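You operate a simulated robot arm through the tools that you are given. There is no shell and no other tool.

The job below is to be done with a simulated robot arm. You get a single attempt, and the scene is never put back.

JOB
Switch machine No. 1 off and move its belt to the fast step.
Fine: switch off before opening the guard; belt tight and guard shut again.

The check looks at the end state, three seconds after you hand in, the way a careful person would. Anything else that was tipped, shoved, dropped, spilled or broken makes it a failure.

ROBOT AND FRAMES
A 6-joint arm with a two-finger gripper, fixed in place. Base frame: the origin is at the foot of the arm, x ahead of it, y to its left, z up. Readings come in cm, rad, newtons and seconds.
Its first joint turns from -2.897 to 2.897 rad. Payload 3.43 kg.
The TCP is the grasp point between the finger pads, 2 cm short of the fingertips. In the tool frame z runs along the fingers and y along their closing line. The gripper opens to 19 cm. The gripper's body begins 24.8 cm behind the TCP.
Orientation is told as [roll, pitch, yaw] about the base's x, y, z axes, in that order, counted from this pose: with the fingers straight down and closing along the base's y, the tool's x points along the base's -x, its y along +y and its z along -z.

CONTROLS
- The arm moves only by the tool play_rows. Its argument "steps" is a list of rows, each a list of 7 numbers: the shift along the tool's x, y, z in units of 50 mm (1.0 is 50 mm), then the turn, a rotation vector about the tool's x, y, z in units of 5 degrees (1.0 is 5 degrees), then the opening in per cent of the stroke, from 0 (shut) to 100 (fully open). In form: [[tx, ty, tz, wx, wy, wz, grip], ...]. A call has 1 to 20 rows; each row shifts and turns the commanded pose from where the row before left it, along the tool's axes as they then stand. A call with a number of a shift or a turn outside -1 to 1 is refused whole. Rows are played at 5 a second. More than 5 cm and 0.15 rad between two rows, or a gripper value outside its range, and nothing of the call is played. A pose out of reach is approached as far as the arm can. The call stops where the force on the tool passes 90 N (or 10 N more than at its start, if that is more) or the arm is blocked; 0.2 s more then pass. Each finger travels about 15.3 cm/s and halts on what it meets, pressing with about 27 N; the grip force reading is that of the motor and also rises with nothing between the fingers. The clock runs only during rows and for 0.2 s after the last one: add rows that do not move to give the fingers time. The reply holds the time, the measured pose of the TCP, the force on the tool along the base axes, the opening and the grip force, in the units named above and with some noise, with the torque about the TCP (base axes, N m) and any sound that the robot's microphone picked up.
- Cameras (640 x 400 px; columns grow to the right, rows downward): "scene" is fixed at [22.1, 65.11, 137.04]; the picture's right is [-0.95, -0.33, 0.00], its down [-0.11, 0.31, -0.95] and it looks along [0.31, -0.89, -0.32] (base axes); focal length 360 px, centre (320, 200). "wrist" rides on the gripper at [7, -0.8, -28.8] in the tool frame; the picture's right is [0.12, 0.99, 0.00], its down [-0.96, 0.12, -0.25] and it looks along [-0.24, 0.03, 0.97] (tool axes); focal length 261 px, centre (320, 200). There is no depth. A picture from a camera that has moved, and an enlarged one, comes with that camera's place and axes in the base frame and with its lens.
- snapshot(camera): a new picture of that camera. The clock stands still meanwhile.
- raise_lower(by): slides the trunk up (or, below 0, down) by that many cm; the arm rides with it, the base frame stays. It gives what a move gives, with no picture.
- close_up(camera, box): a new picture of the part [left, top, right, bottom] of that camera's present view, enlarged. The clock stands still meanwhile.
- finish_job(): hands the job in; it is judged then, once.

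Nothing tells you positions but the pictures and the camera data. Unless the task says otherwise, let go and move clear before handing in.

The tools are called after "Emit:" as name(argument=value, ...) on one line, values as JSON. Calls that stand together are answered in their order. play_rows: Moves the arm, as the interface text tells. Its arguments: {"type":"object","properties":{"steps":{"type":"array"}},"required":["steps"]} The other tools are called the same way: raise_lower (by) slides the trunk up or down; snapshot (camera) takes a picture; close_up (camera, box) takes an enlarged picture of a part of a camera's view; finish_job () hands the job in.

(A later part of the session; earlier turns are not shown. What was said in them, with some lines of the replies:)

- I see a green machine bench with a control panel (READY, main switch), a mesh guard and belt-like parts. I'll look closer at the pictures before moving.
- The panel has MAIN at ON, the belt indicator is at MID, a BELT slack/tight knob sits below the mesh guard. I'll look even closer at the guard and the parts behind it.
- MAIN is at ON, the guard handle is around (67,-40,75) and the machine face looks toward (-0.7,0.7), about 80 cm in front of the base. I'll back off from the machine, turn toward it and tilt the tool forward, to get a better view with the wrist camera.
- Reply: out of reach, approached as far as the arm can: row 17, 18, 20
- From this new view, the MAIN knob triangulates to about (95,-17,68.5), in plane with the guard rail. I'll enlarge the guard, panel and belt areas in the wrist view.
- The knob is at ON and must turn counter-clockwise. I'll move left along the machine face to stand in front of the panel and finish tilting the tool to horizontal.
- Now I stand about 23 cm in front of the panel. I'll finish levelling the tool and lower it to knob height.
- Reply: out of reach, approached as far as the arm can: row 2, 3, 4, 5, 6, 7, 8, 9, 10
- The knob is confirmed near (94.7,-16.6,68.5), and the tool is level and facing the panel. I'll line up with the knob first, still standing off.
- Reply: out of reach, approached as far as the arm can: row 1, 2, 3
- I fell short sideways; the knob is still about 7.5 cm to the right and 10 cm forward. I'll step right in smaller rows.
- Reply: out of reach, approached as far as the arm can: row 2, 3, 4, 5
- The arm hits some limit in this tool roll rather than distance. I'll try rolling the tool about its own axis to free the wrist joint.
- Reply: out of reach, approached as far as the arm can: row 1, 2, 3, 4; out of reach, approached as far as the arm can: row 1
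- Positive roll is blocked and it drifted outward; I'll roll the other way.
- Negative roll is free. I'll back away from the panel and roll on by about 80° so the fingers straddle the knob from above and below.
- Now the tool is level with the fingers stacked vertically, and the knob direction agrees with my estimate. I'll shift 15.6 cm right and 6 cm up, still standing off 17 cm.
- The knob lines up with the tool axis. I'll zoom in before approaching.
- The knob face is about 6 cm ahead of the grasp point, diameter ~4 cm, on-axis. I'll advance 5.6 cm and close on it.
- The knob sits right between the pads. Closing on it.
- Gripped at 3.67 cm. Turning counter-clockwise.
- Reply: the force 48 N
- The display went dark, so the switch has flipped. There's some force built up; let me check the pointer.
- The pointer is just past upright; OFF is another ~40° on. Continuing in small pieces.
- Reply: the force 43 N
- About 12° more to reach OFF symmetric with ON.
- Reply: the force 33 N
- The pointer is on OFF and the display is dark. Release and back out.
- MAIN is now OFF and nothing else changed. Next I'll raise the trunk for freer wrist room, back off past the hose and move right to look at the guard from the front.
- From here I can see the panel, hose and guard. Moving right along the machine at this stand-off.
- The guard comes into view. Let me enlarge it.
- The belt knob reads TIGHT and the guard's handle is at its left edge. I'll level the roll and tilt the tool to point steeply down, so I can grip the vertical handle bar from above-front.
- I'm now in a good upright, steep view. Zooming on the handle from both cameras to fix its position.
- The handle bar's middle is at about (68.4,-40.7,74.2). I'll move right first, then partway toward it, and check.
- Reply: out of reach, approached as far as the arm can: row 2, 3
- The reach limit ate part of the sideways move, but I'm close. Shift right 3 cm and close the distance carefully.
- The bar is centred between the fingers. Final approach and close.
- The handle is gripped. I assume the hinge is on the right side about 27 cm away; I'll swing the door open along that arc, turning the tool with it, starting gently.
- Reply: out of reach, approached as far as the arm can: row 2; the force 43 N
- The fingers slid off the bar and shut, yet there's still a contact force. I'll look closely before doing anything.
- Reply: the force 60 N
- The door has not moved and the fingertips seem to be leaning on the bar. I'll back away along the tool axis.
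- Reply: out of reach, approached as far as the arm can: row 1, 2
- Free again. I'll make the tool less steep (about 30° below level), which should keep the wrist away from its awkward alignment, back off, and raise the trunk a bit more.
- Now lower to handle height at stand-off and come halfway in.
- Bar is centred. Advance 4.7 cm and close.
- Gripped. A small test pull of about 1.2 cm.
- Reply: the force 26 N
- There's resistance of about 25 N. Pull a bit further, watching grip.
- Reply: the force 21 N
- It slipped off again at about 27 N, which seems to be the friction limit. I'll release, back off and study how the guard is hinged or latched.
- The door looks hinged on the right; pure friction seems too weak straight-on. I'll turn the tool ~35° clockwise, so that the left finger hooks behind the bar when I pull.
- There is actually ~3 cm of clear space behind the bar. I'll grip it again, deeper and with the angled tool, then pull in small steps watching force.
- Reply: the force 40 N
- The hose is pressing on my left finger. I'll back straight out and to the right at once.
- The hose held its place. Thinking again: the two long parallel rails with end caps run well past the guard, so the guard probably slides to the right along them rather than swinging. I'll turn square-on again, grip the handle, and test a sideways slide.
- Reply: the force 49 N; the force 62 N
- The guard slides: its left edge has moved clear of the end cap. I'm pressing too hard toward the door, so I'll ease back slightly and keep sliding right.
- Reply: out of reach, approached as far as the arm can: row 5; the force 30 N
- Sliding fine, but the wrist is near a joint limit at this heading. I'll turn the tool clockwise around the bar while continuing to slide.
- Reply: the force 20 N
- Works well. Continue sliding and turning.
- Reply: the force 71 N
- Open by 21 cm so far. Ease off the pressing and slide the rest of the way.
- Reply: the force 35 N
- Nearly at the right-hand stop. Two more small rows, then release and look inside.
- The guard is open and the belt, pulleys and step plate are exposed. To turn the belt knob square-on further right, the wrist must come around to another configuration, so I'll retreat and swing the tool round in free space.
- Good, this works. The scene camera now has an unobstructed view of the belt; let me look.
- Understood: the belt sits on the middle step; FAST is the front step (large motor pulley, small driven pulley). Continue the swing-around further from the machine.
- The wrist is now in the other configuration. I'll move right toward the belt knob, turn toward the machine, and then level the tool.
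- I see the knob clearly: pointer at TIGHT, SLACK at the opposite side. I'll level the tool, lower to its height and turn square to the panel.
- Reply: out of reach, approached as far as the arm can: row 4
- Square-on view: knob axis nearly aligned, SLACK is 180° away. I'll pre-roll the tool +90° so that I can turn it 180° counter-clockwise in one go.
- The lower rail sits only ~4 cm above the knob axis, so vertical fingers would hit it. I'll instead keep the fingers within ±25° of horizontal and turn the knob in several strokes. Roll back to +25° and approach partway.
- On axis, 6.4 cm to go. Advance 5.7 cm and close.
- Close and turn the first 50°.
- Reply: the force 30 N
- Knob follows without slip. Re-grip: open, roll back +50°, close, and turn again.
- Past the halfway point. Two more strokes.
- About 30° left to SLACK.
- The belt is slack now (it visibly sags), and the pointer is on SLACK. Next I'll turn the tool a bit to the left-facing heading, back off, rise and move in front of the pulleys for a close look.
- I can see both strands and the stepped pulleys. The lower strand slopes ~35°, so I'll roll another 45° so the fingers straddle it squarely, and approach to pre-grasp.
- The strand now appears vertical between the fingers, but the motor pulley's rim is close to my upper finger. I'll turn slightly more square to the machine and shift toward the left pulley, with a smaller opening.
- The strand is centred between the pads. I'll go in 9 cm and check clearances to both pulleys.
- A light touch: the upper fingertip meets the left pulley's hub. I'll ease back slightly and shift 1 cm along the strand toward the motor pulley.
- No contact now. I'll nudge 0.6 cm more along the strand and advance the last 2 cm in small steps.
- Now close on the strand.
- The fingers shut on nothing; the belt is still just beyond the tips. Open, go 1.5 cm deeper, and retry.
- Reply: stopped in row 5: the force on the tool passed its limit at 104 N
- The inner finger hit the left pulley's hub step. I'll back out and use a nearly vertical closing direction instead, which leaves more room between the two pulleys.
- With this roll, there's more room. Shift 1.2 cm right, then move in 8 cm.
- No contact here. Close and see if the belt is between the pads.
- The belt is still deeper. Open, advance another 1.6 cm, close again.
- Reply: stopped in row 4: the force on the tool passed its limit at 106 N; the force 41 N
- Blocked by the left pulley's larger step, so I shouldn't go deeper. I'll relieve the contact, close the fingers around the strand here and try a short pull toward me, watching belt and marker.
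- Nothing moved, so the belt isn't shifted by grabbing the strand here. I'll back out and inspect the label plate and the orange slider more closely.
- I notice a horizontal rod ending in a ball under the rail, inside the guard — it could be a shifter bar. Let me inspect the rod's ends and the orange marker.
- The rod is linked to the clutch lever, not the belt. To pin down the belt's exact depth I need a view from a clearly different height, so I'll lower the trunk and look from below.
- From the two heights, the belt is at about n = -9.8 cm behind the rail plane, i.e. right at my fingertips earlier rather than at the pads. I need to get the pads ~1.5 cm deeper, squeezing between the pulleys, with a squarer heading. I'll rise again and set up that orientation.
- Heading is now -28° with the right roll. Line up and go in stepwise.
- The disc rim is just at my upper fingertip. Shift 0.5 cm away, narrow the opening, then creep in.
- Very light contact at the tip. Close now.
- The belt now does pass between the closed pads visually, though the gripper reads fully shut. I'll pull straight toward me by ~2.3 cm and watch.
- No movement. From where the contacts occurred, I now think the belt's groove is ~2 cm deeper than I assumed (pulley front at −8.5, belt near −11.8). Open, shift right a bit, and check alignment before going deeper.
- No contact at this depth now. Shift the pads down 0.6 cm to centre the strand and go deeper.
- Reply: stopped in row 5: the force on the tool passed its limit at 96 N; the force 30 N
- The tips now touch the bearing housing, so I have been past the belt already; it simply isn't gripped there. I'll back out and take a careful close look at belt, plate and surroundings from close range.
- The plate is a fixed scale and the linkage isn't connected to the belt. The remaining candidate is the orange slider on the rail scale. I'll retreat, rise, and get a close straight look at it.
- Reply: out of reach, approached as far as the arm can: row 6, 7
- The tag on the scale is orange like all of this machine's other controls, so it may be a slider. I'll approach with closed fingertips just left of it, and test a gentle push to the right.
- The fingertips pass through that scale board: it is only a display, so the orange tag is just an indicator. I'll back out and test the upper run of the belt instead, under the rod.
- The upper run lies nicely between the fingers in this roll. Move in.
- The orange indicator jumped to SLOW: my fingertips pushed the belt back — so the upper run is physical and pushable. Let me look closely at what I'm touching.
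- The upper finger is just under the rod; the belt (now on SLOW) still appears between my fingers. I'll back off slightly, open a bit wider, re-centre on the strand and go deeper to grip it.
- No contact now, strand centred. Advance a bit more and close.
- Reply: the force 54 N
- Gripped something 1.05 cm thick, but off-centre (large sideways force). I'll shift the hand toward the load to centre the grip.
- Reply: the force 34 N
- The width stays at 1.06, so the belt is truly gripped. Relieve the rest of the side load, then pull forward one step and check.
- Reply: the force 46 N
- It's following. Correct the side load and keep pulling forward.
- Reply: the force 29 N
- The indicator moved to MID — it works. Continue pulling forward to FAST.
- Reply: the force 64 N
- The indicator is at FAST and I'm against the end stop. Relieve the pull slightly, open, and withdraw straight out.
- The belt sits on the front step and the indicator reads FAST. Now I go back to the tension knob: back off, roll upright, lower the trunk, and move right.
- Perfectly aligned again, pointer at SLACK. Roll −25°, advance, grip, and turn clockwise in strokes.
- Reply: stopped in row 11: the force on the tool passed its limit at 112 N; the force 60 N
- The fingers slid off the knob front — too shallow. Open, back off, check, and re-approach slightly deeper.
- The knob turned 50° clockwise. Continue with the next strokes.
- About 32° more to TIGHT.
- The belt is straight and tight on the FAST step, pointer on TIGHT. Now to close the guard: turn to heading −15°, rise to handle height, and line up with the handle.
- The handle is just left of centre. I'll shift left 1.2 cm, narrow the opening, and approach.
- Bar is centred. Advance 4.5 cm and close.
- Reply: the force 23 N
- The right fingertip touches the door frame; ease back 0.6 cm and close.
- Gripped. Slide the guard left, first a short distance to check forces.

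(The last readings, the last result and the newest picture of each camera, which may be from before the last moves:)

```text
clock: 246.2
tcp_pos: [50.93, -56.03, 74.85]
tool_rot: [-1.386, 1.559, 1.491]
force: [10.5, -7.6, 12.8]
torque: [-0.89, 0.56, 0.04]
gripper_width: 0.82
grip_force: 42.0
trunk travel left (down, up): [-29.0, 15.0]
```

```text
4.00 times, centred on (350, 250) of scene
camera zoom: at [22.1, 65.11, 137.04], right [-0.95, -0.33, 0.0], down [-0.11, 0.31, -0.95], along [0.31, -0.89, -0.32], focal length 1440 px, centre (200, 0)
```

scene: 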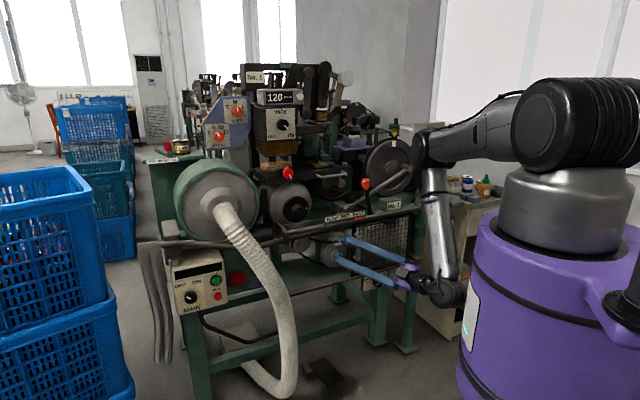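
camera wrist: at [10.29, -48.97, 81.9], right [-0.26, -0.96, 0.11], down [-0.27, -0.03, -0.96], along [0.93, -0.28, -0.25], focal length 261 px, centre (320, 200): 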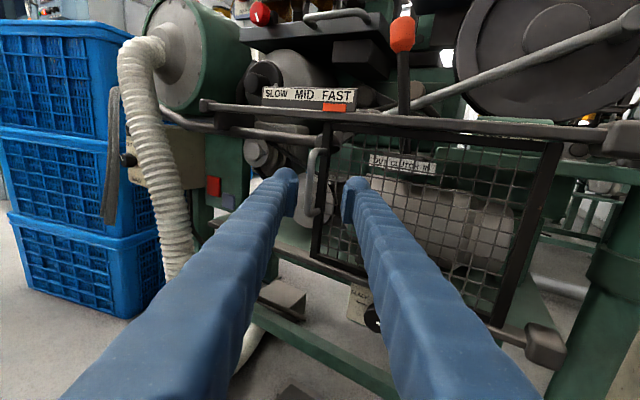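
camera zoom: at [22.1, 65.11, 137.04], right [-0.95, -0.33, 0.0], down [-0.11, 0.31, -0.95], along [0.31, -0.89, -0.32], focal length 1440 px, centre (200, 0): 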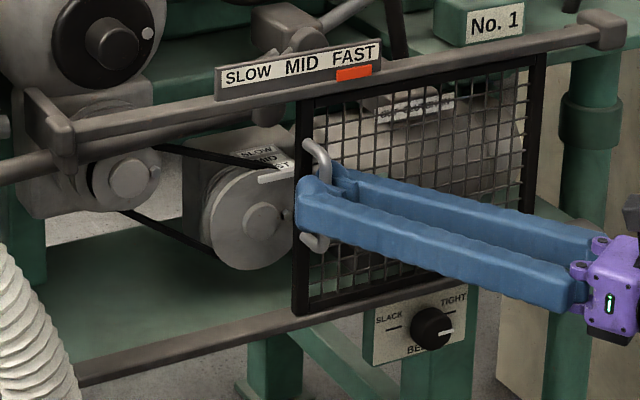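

Emit:
play_rows(steps=[[0, -0.207, 0.14, 0, 0, 0, 0], [0, -0.207, 0.14, 0, 0, 0, 0], [0, -0.2175, 0.123, 0, 0, 0, 0], [0, -0.2175, 0.123, 0, 0, 0, 0], [0, -0.2175, 0.123, 0, 0, 0, 0], [0, -0.2175, 0.123, 0, 0, 0, 0], [0, -0.2175, 0.123, 0, 0, 0, 0], [0, -0.2175, 0.123, 0, 0, 0, 0]])

Emit:
close_up(camera="scene", box=[270, 200, 430, 300])

```text
clock: 248.1
tcp_pos: [58.07, -49.02, 74.77]
tool_rot: [-1.198, 1.558, 1.676]
force: [14.4, -11.9, 14.0]
torque: [-0.69, 0.86, 0.03]
gripper_width: 0.78
grip_force: 41.4
trunk travel left (down, up): [-29.0, 15.0]
```

```text
4.00 times, centred on (350, 250) of scene
camera zoom: at [22.1, 65.11, 137.04], right [-0.95, -0.33, 0.0], down [-0.11, 0.31, -0.95], along [0.31, -0.89, -0.32], focal length 1440 px, centre (200, 0)
```

zoom: 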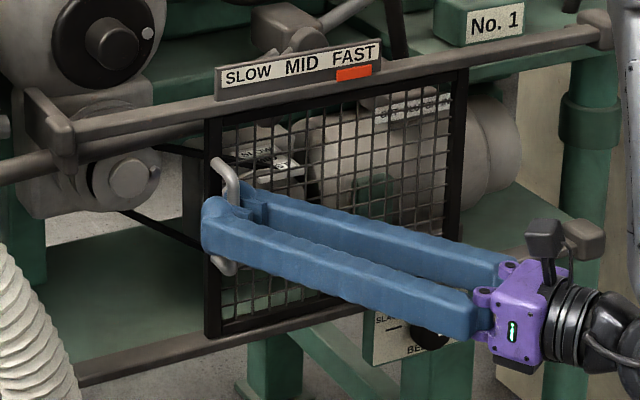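

Emit:
play_rows(steps=[[0, -0.197, 0.157, 0, 0, 0, 0], [0, -0.197, 0.157, 0, 0, 0, 0], [0, -0.207, 0.14, 0, 0, 0, 0], [0, -0.2175, 0.125, 0, 0, 0, 0], [0, -0.2175, 0.125, 0, 0, 0, 0], [0, -0.2175, 0.125, 0, 0, 0, 0], [0, -0.2175, 0.125, 0, 0, 0, 0]])

Emit:
close_up(camera="scene", box=[260, 200, 400, 300])

Emit:
snapshot(camera="wrist")

```text
clock: 249.7
tcp_pos: [64.62, -43.06, 74.61]
tool_rot: [-1.101, 1.557, 1.774]
force: [-16.4, 19.0, -13.8]
torque: [-0.78, 0.55, -0.02]
gripper_width: 0.69
grip_force: 41.2
trunk travel left (down, up): [-29.0, 15.0]
```

```text
4.00 times, centred on (330, 250) of scene
camera zoom: at [22.1, 65.11, 137.04], right [-0.95, -0.33, 0.0], down [-0.11, 0.31, -0.95], along [0.31, -0.89, -0.32], focal length 1440 px, centre (280, 0)
```

zoom: 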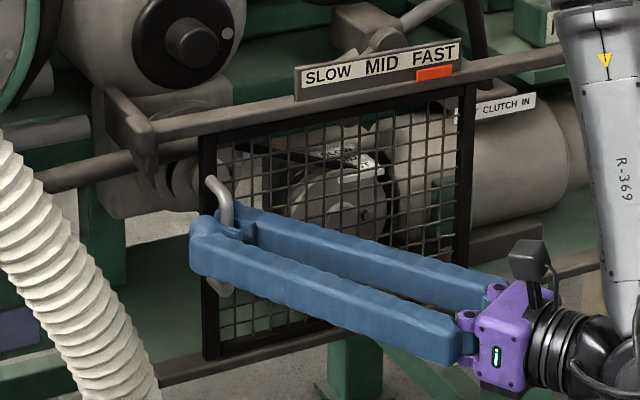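

```text
taken
camera wrist: at [37.03, -34.81, 81.87], right [-0.26, -0.96, 0.11], down [-0.27, -0.03, -0.96], along [0.93, -0.28, -0.25], focal length 261 px, centre (320, 200)
```

wrist: 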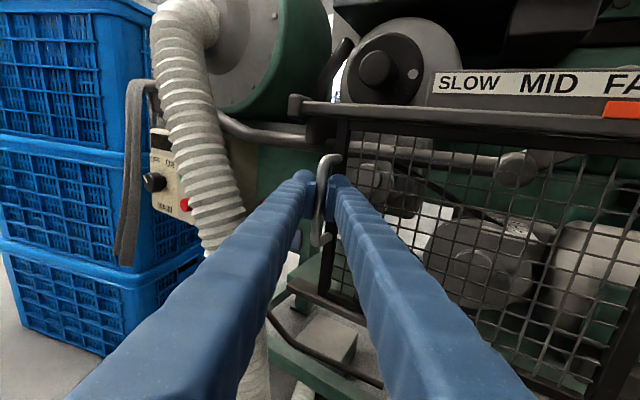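

About 4.7 cm to go.

Emit:
play_rows(steps=[[0, -0.235, 0.095, 0, 0, 0, 0], [0, -0.2275, 0.107, 0, 0, 0, 0], [0, -0.2175, 0.123, 0, 0, 0, 0], [0, -0.15, 0.085, 0, 0, 0, 0]])

Emit:
close_up(camera="scene", box=[260, 200, 400, 300])

```text
clock: 250.7
tcp_pos: [67.82, -39.78, 74.73]
tool_rot: [-1.032, 1.557, 1.846]
force: [5.4, 0.8, -23.4]
torque: [-0.65, 0.7, 0.0]
gripper_width: 0.71
grip_force: 41.0
trunk travel left (down, up): [-29.0, 15.0]
```

```text
4.00 times, centred on (330, 250) of scene
camera zoom: at [22.1, 65.11, 137.04], right [-0.95, -0.33, 0.0], down [-0.11, 0.31, -0.95], along [0.31, -0.89, -0.32], focal length 1440 px, centre (280, 0)
```

zoom: 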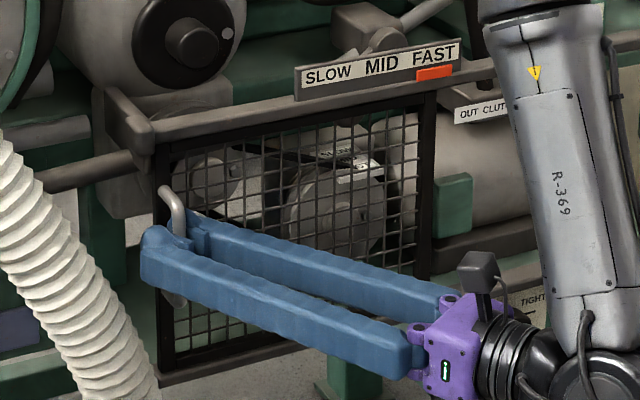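

Nearly shut. Push a touch further to seat it against the stop.

Emit:
play_rows(steps=[[0, -0.1, 0.055, 0, 0, 0, 0], [0, -0.1, 0.055, 0, 0, 0, 0], [0, 0, 0, 0, 0, 0, 0]])

Emit:
close_up(camera="scene", box=[260, 200, 400, 300])

Emit:
close_up(camera="wrist", box=[270, 80, 430, 200])

```text
clock: 251.4
tcp_pos: [68.29, -39.85, 75.14]
tool_rot: [-1.428, 1.561, 1.432]
force: [-36.8, -54.2, -8.9]
torque: [-0.51, -0.37, 0.32]
gripper_width: 0.71
grip_force: 41.1
trunk travel left (down, up): [-29.0, 15.0]
```

```text
4.00 times, centred on (330, 250) of scene
camera zoom: at [22.1, 65.11, 137.04], right [-0.95, -0.33, 0.0], down [-0.11, 0.31, -0.95], along [0.31, -0.89, -0.32], focal length 1440 px, centre (280, 0)
```

zoom: 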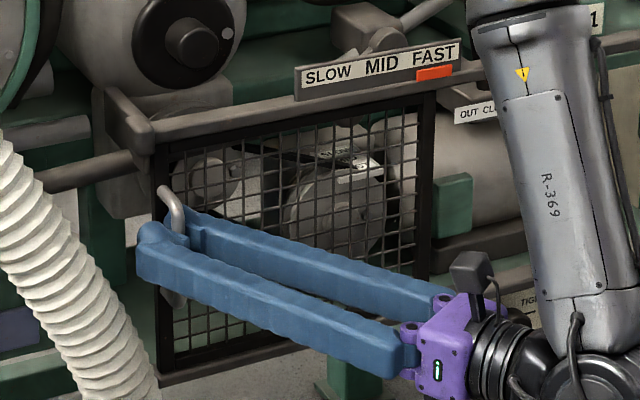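

```text
3.33 times, centred on (350, 140) of wrist
camera zoom: at [40.77, -31.15, 82.12], right [-0.27, -0.96, 0.11], down [-0.27, -0.03, -0.96], along [0.92, -0.29, -0.25], focal length 869 px, centre (220, 400)
```

zoom: 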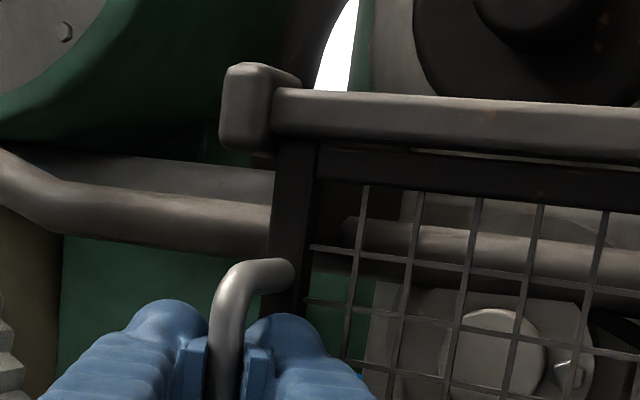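

It's firmly against its stop. Relieve the side load a little, release, and back straight out.

Emit:
play_rows(steps=[[0, 0.1, -0.05, 0, 0, 0, 0], [0, 0.06, -0.03, 0, 0, 0, 0]])

Emit:
play_rows(steps=[[0, 0, 0, 0, 0, 0, 15], [0, 0, 0, 0, 0, 0, 17], [0, 0, -0.3, 0, 0, 0, 17], [0, 0, -0.6, 0, 0, 0, 17], [0, 0, -0.8, 0, 0, 0, 17], [0, 0, -0.8, 0, 0, 0, 17]])

Emit:
snapshot(camera="scene")

Emit:
close_up(camera="scene", box=[270, 200, 400, 300])

Emit:
snapshot(camera="wrist")

```text
clock: 252.1
tcp_pos: [68.12, -39.77, 75.03]
tool_rot: [-1.401, 1.561, 1.477]
force: [21.5, -39.6, 7.0]
torque: [-0.36, 0.05, 0.25]
gripper_width: 0.75
grip_force: 41.3
trunk travel left (down, up): [-29.0, 15.0]
```

```text
clock: 253.4
tcp_pos: [55.4, -36.37, 74.98]
tool_rot: [-1.097, 1.558, 1.785]
force: [-0.1, -0.6, -0.1]
torque: [0.0, -0.01, -0.03]
gripper_width: 3.23
grip_force: 0.1
trunk travel left (down, up): [-29.0, 15.0]
```

```text
taken
```

scene: 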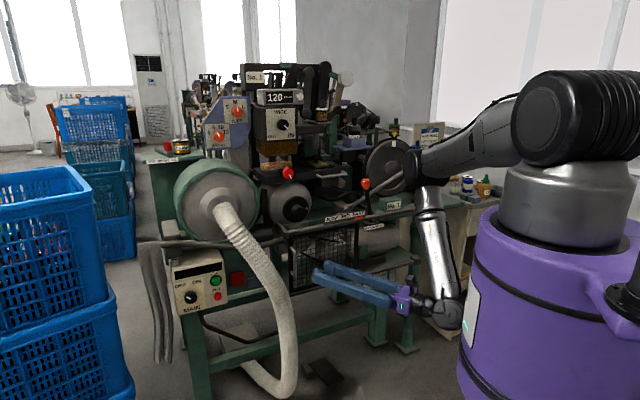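

```text
4.00 times, centred on (335, 250) of scene
camera zoom: at [22.1, 65.11, 137.04], right [-0.95, -0.33, 0.0], down [-0.11, 0.31, -0.95], along [0.31, -0.89, -0.32], focal length 1440 px, centre (260, 0)
```

zoom: 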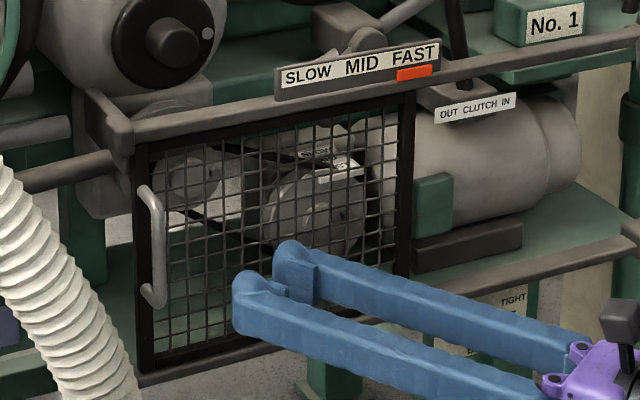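

```text
taken
camera wrist: at [27.89, -28.19, 82.16], right [-0.26, -0.96, 0.11], down [-0.27, -0.03, -0.96], along [0.93, -0.28, -0.25], focal length 261 px, centre (320, 200)
```

wrist: 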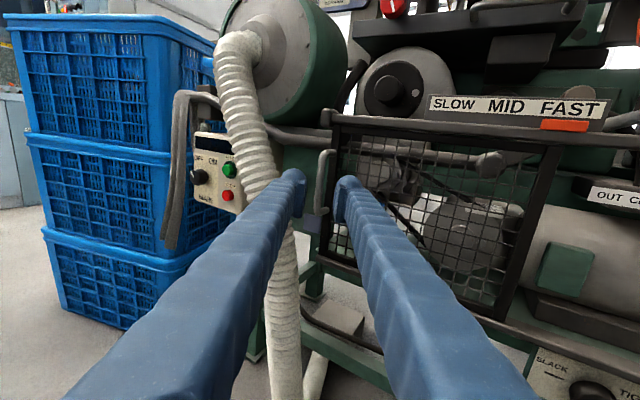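

The guard is back in its original closed position, indicator at FAST. I'll move clear and verify all controls once more.

Emit:
play_rows(steps=[[0, 0.6, -0.7, 0, 0, 0, 17], [0, 0.6, -0.6, 0, 0, 0, 17], [0.6, 0.4, -0.3, 0, 0, 0, 17], [0.6, 0.4, 0, 0, 0, 0, 17]])

Emit:
raise_lower(by=12)

Emit:
close_up(camera="scene", box=[270, 200, 420, 300])

Emit:
close_up(camera="scene", box=[140, 230, 300, 330])

Emit:
close_up(camera="scene", box=[350, 260, 400, 292])

Emit:
snapshot(camera="scene")

```text
clock: 254.4
tcp_pos: [45.24, -43.79, 80.86]
tool_rot: [-1.242, 1.556, 1.634]
force: [-0.5, -0.5, -0.6]
torque: [0.01, 0.0, -0.01]
gripper_width: 3.23
grip_force: 0.1
trunk travel left (down, up): [-29.0, 15.0]
```

```text
clock: 255.9
tcp_pos: [45.23, -43.94, 92.97]
tool_rot: [-1.235, 1.557, 1.643]
force: [0.1, -0.3, 0.3]
torque: [0.04, 0.02, 0.02]
gripper_width: 3.24
grip_force: 0.1
trunk travel left (down, up): [-41.0, 3.0]
```

```text
4.00 times, centred on (345, 250) of scene
camera zoom: at [22.1, 65.11, 137.04], right [-0.95, -0.33, 0.0], down [-0.11, 0.31, -0.95], along [0.31, -0.89, -0.32], focal length 1440 px, centre (220, 0)
```

zoom: 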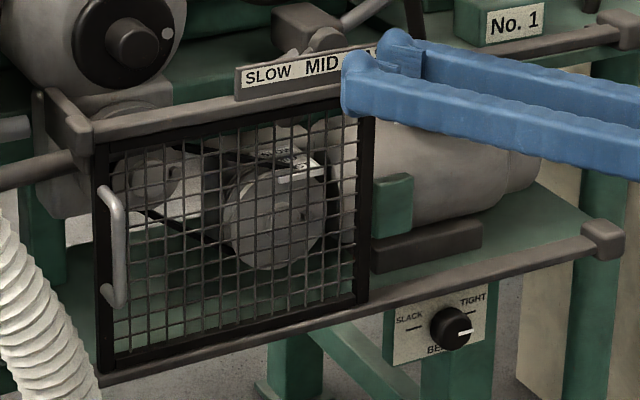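

```text
4.00 times, centred on (220, 280) of scene
camera zoom: at [22.1, 65.11, 137.04], right [-0.95, -0.33, 0.0], down [-0.11, 0.31, -0.95], along [0.31, -0.89, -0.32], focal length 1440 px, centre (720, -120)
```

zoom: 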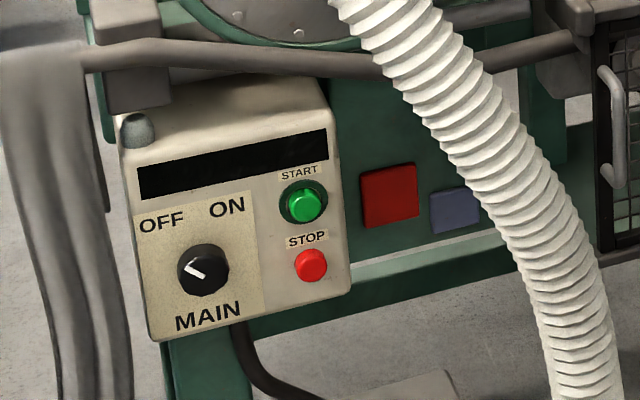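

```text
12.50 times, centred on (375, 276) of scene
camera zoom: at [22.1, 65.11, 137.04], right [-0.95, -0.33, 0.0], down [-0.11, 0.31, -0.95], along [0.31, -0.89, -0.32], focal length 4499 px, centre (-368, -750)
```

zoom: 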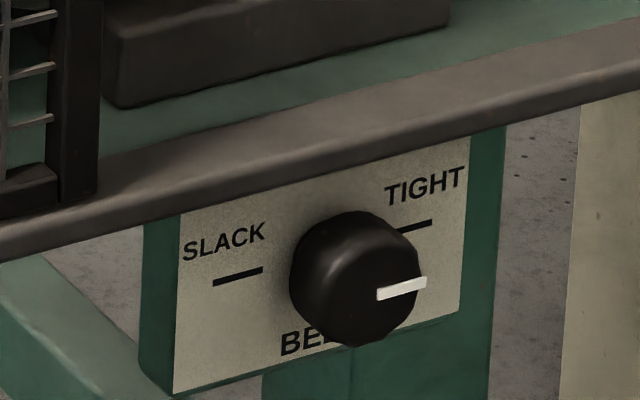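

```text
taken
```

scene: 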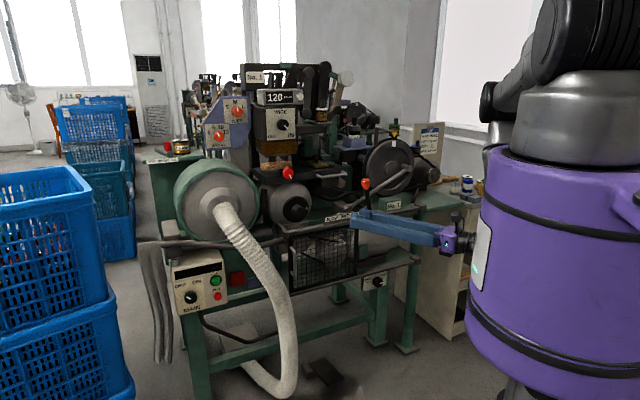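

Everything checks out:
- **MAIN:** at OFF, with the display dark.
- **Belt:** on the FAST step, and tight.
- **Tension knob:** on TIGHT, exactly as at the start.
- **Guard:** shut in its original place.

The gripper is clear of the machine, so I'm handing the job in.

Emit:
finish_job()

```text
The job is handed in.
```

Machine No. 1 is switched off and its belt is on the fast step, tight, with the guard shut. I've handed the job in; the result of the check hasn't come back.

- **Order:** I turned MAIN to OFF before opening the guard, and the display went dark. Then I opened the guard, slackened the belt, moved it, tightened it again and closed the guard.
- **Final state:** the belt indicator reads FAST, the belt runs straight, and the tension knob is back on TIGHT. The guard sits where it did at the start. The gripper is open and clear of the machine.
- **Detour:** while I was looking for a place to grip the belt, my fingers pushed it back to SLOW. From there I gripped the upper run and pulled it forward to FAST.
- **Contacts:** the gripper pressed against the hose once, and touched the pulleys, the housing behind them and the front of the tension knob several times. Some of these passed 90 N and stopped the arm. I saw nothing moved or damaged in the last pictures.
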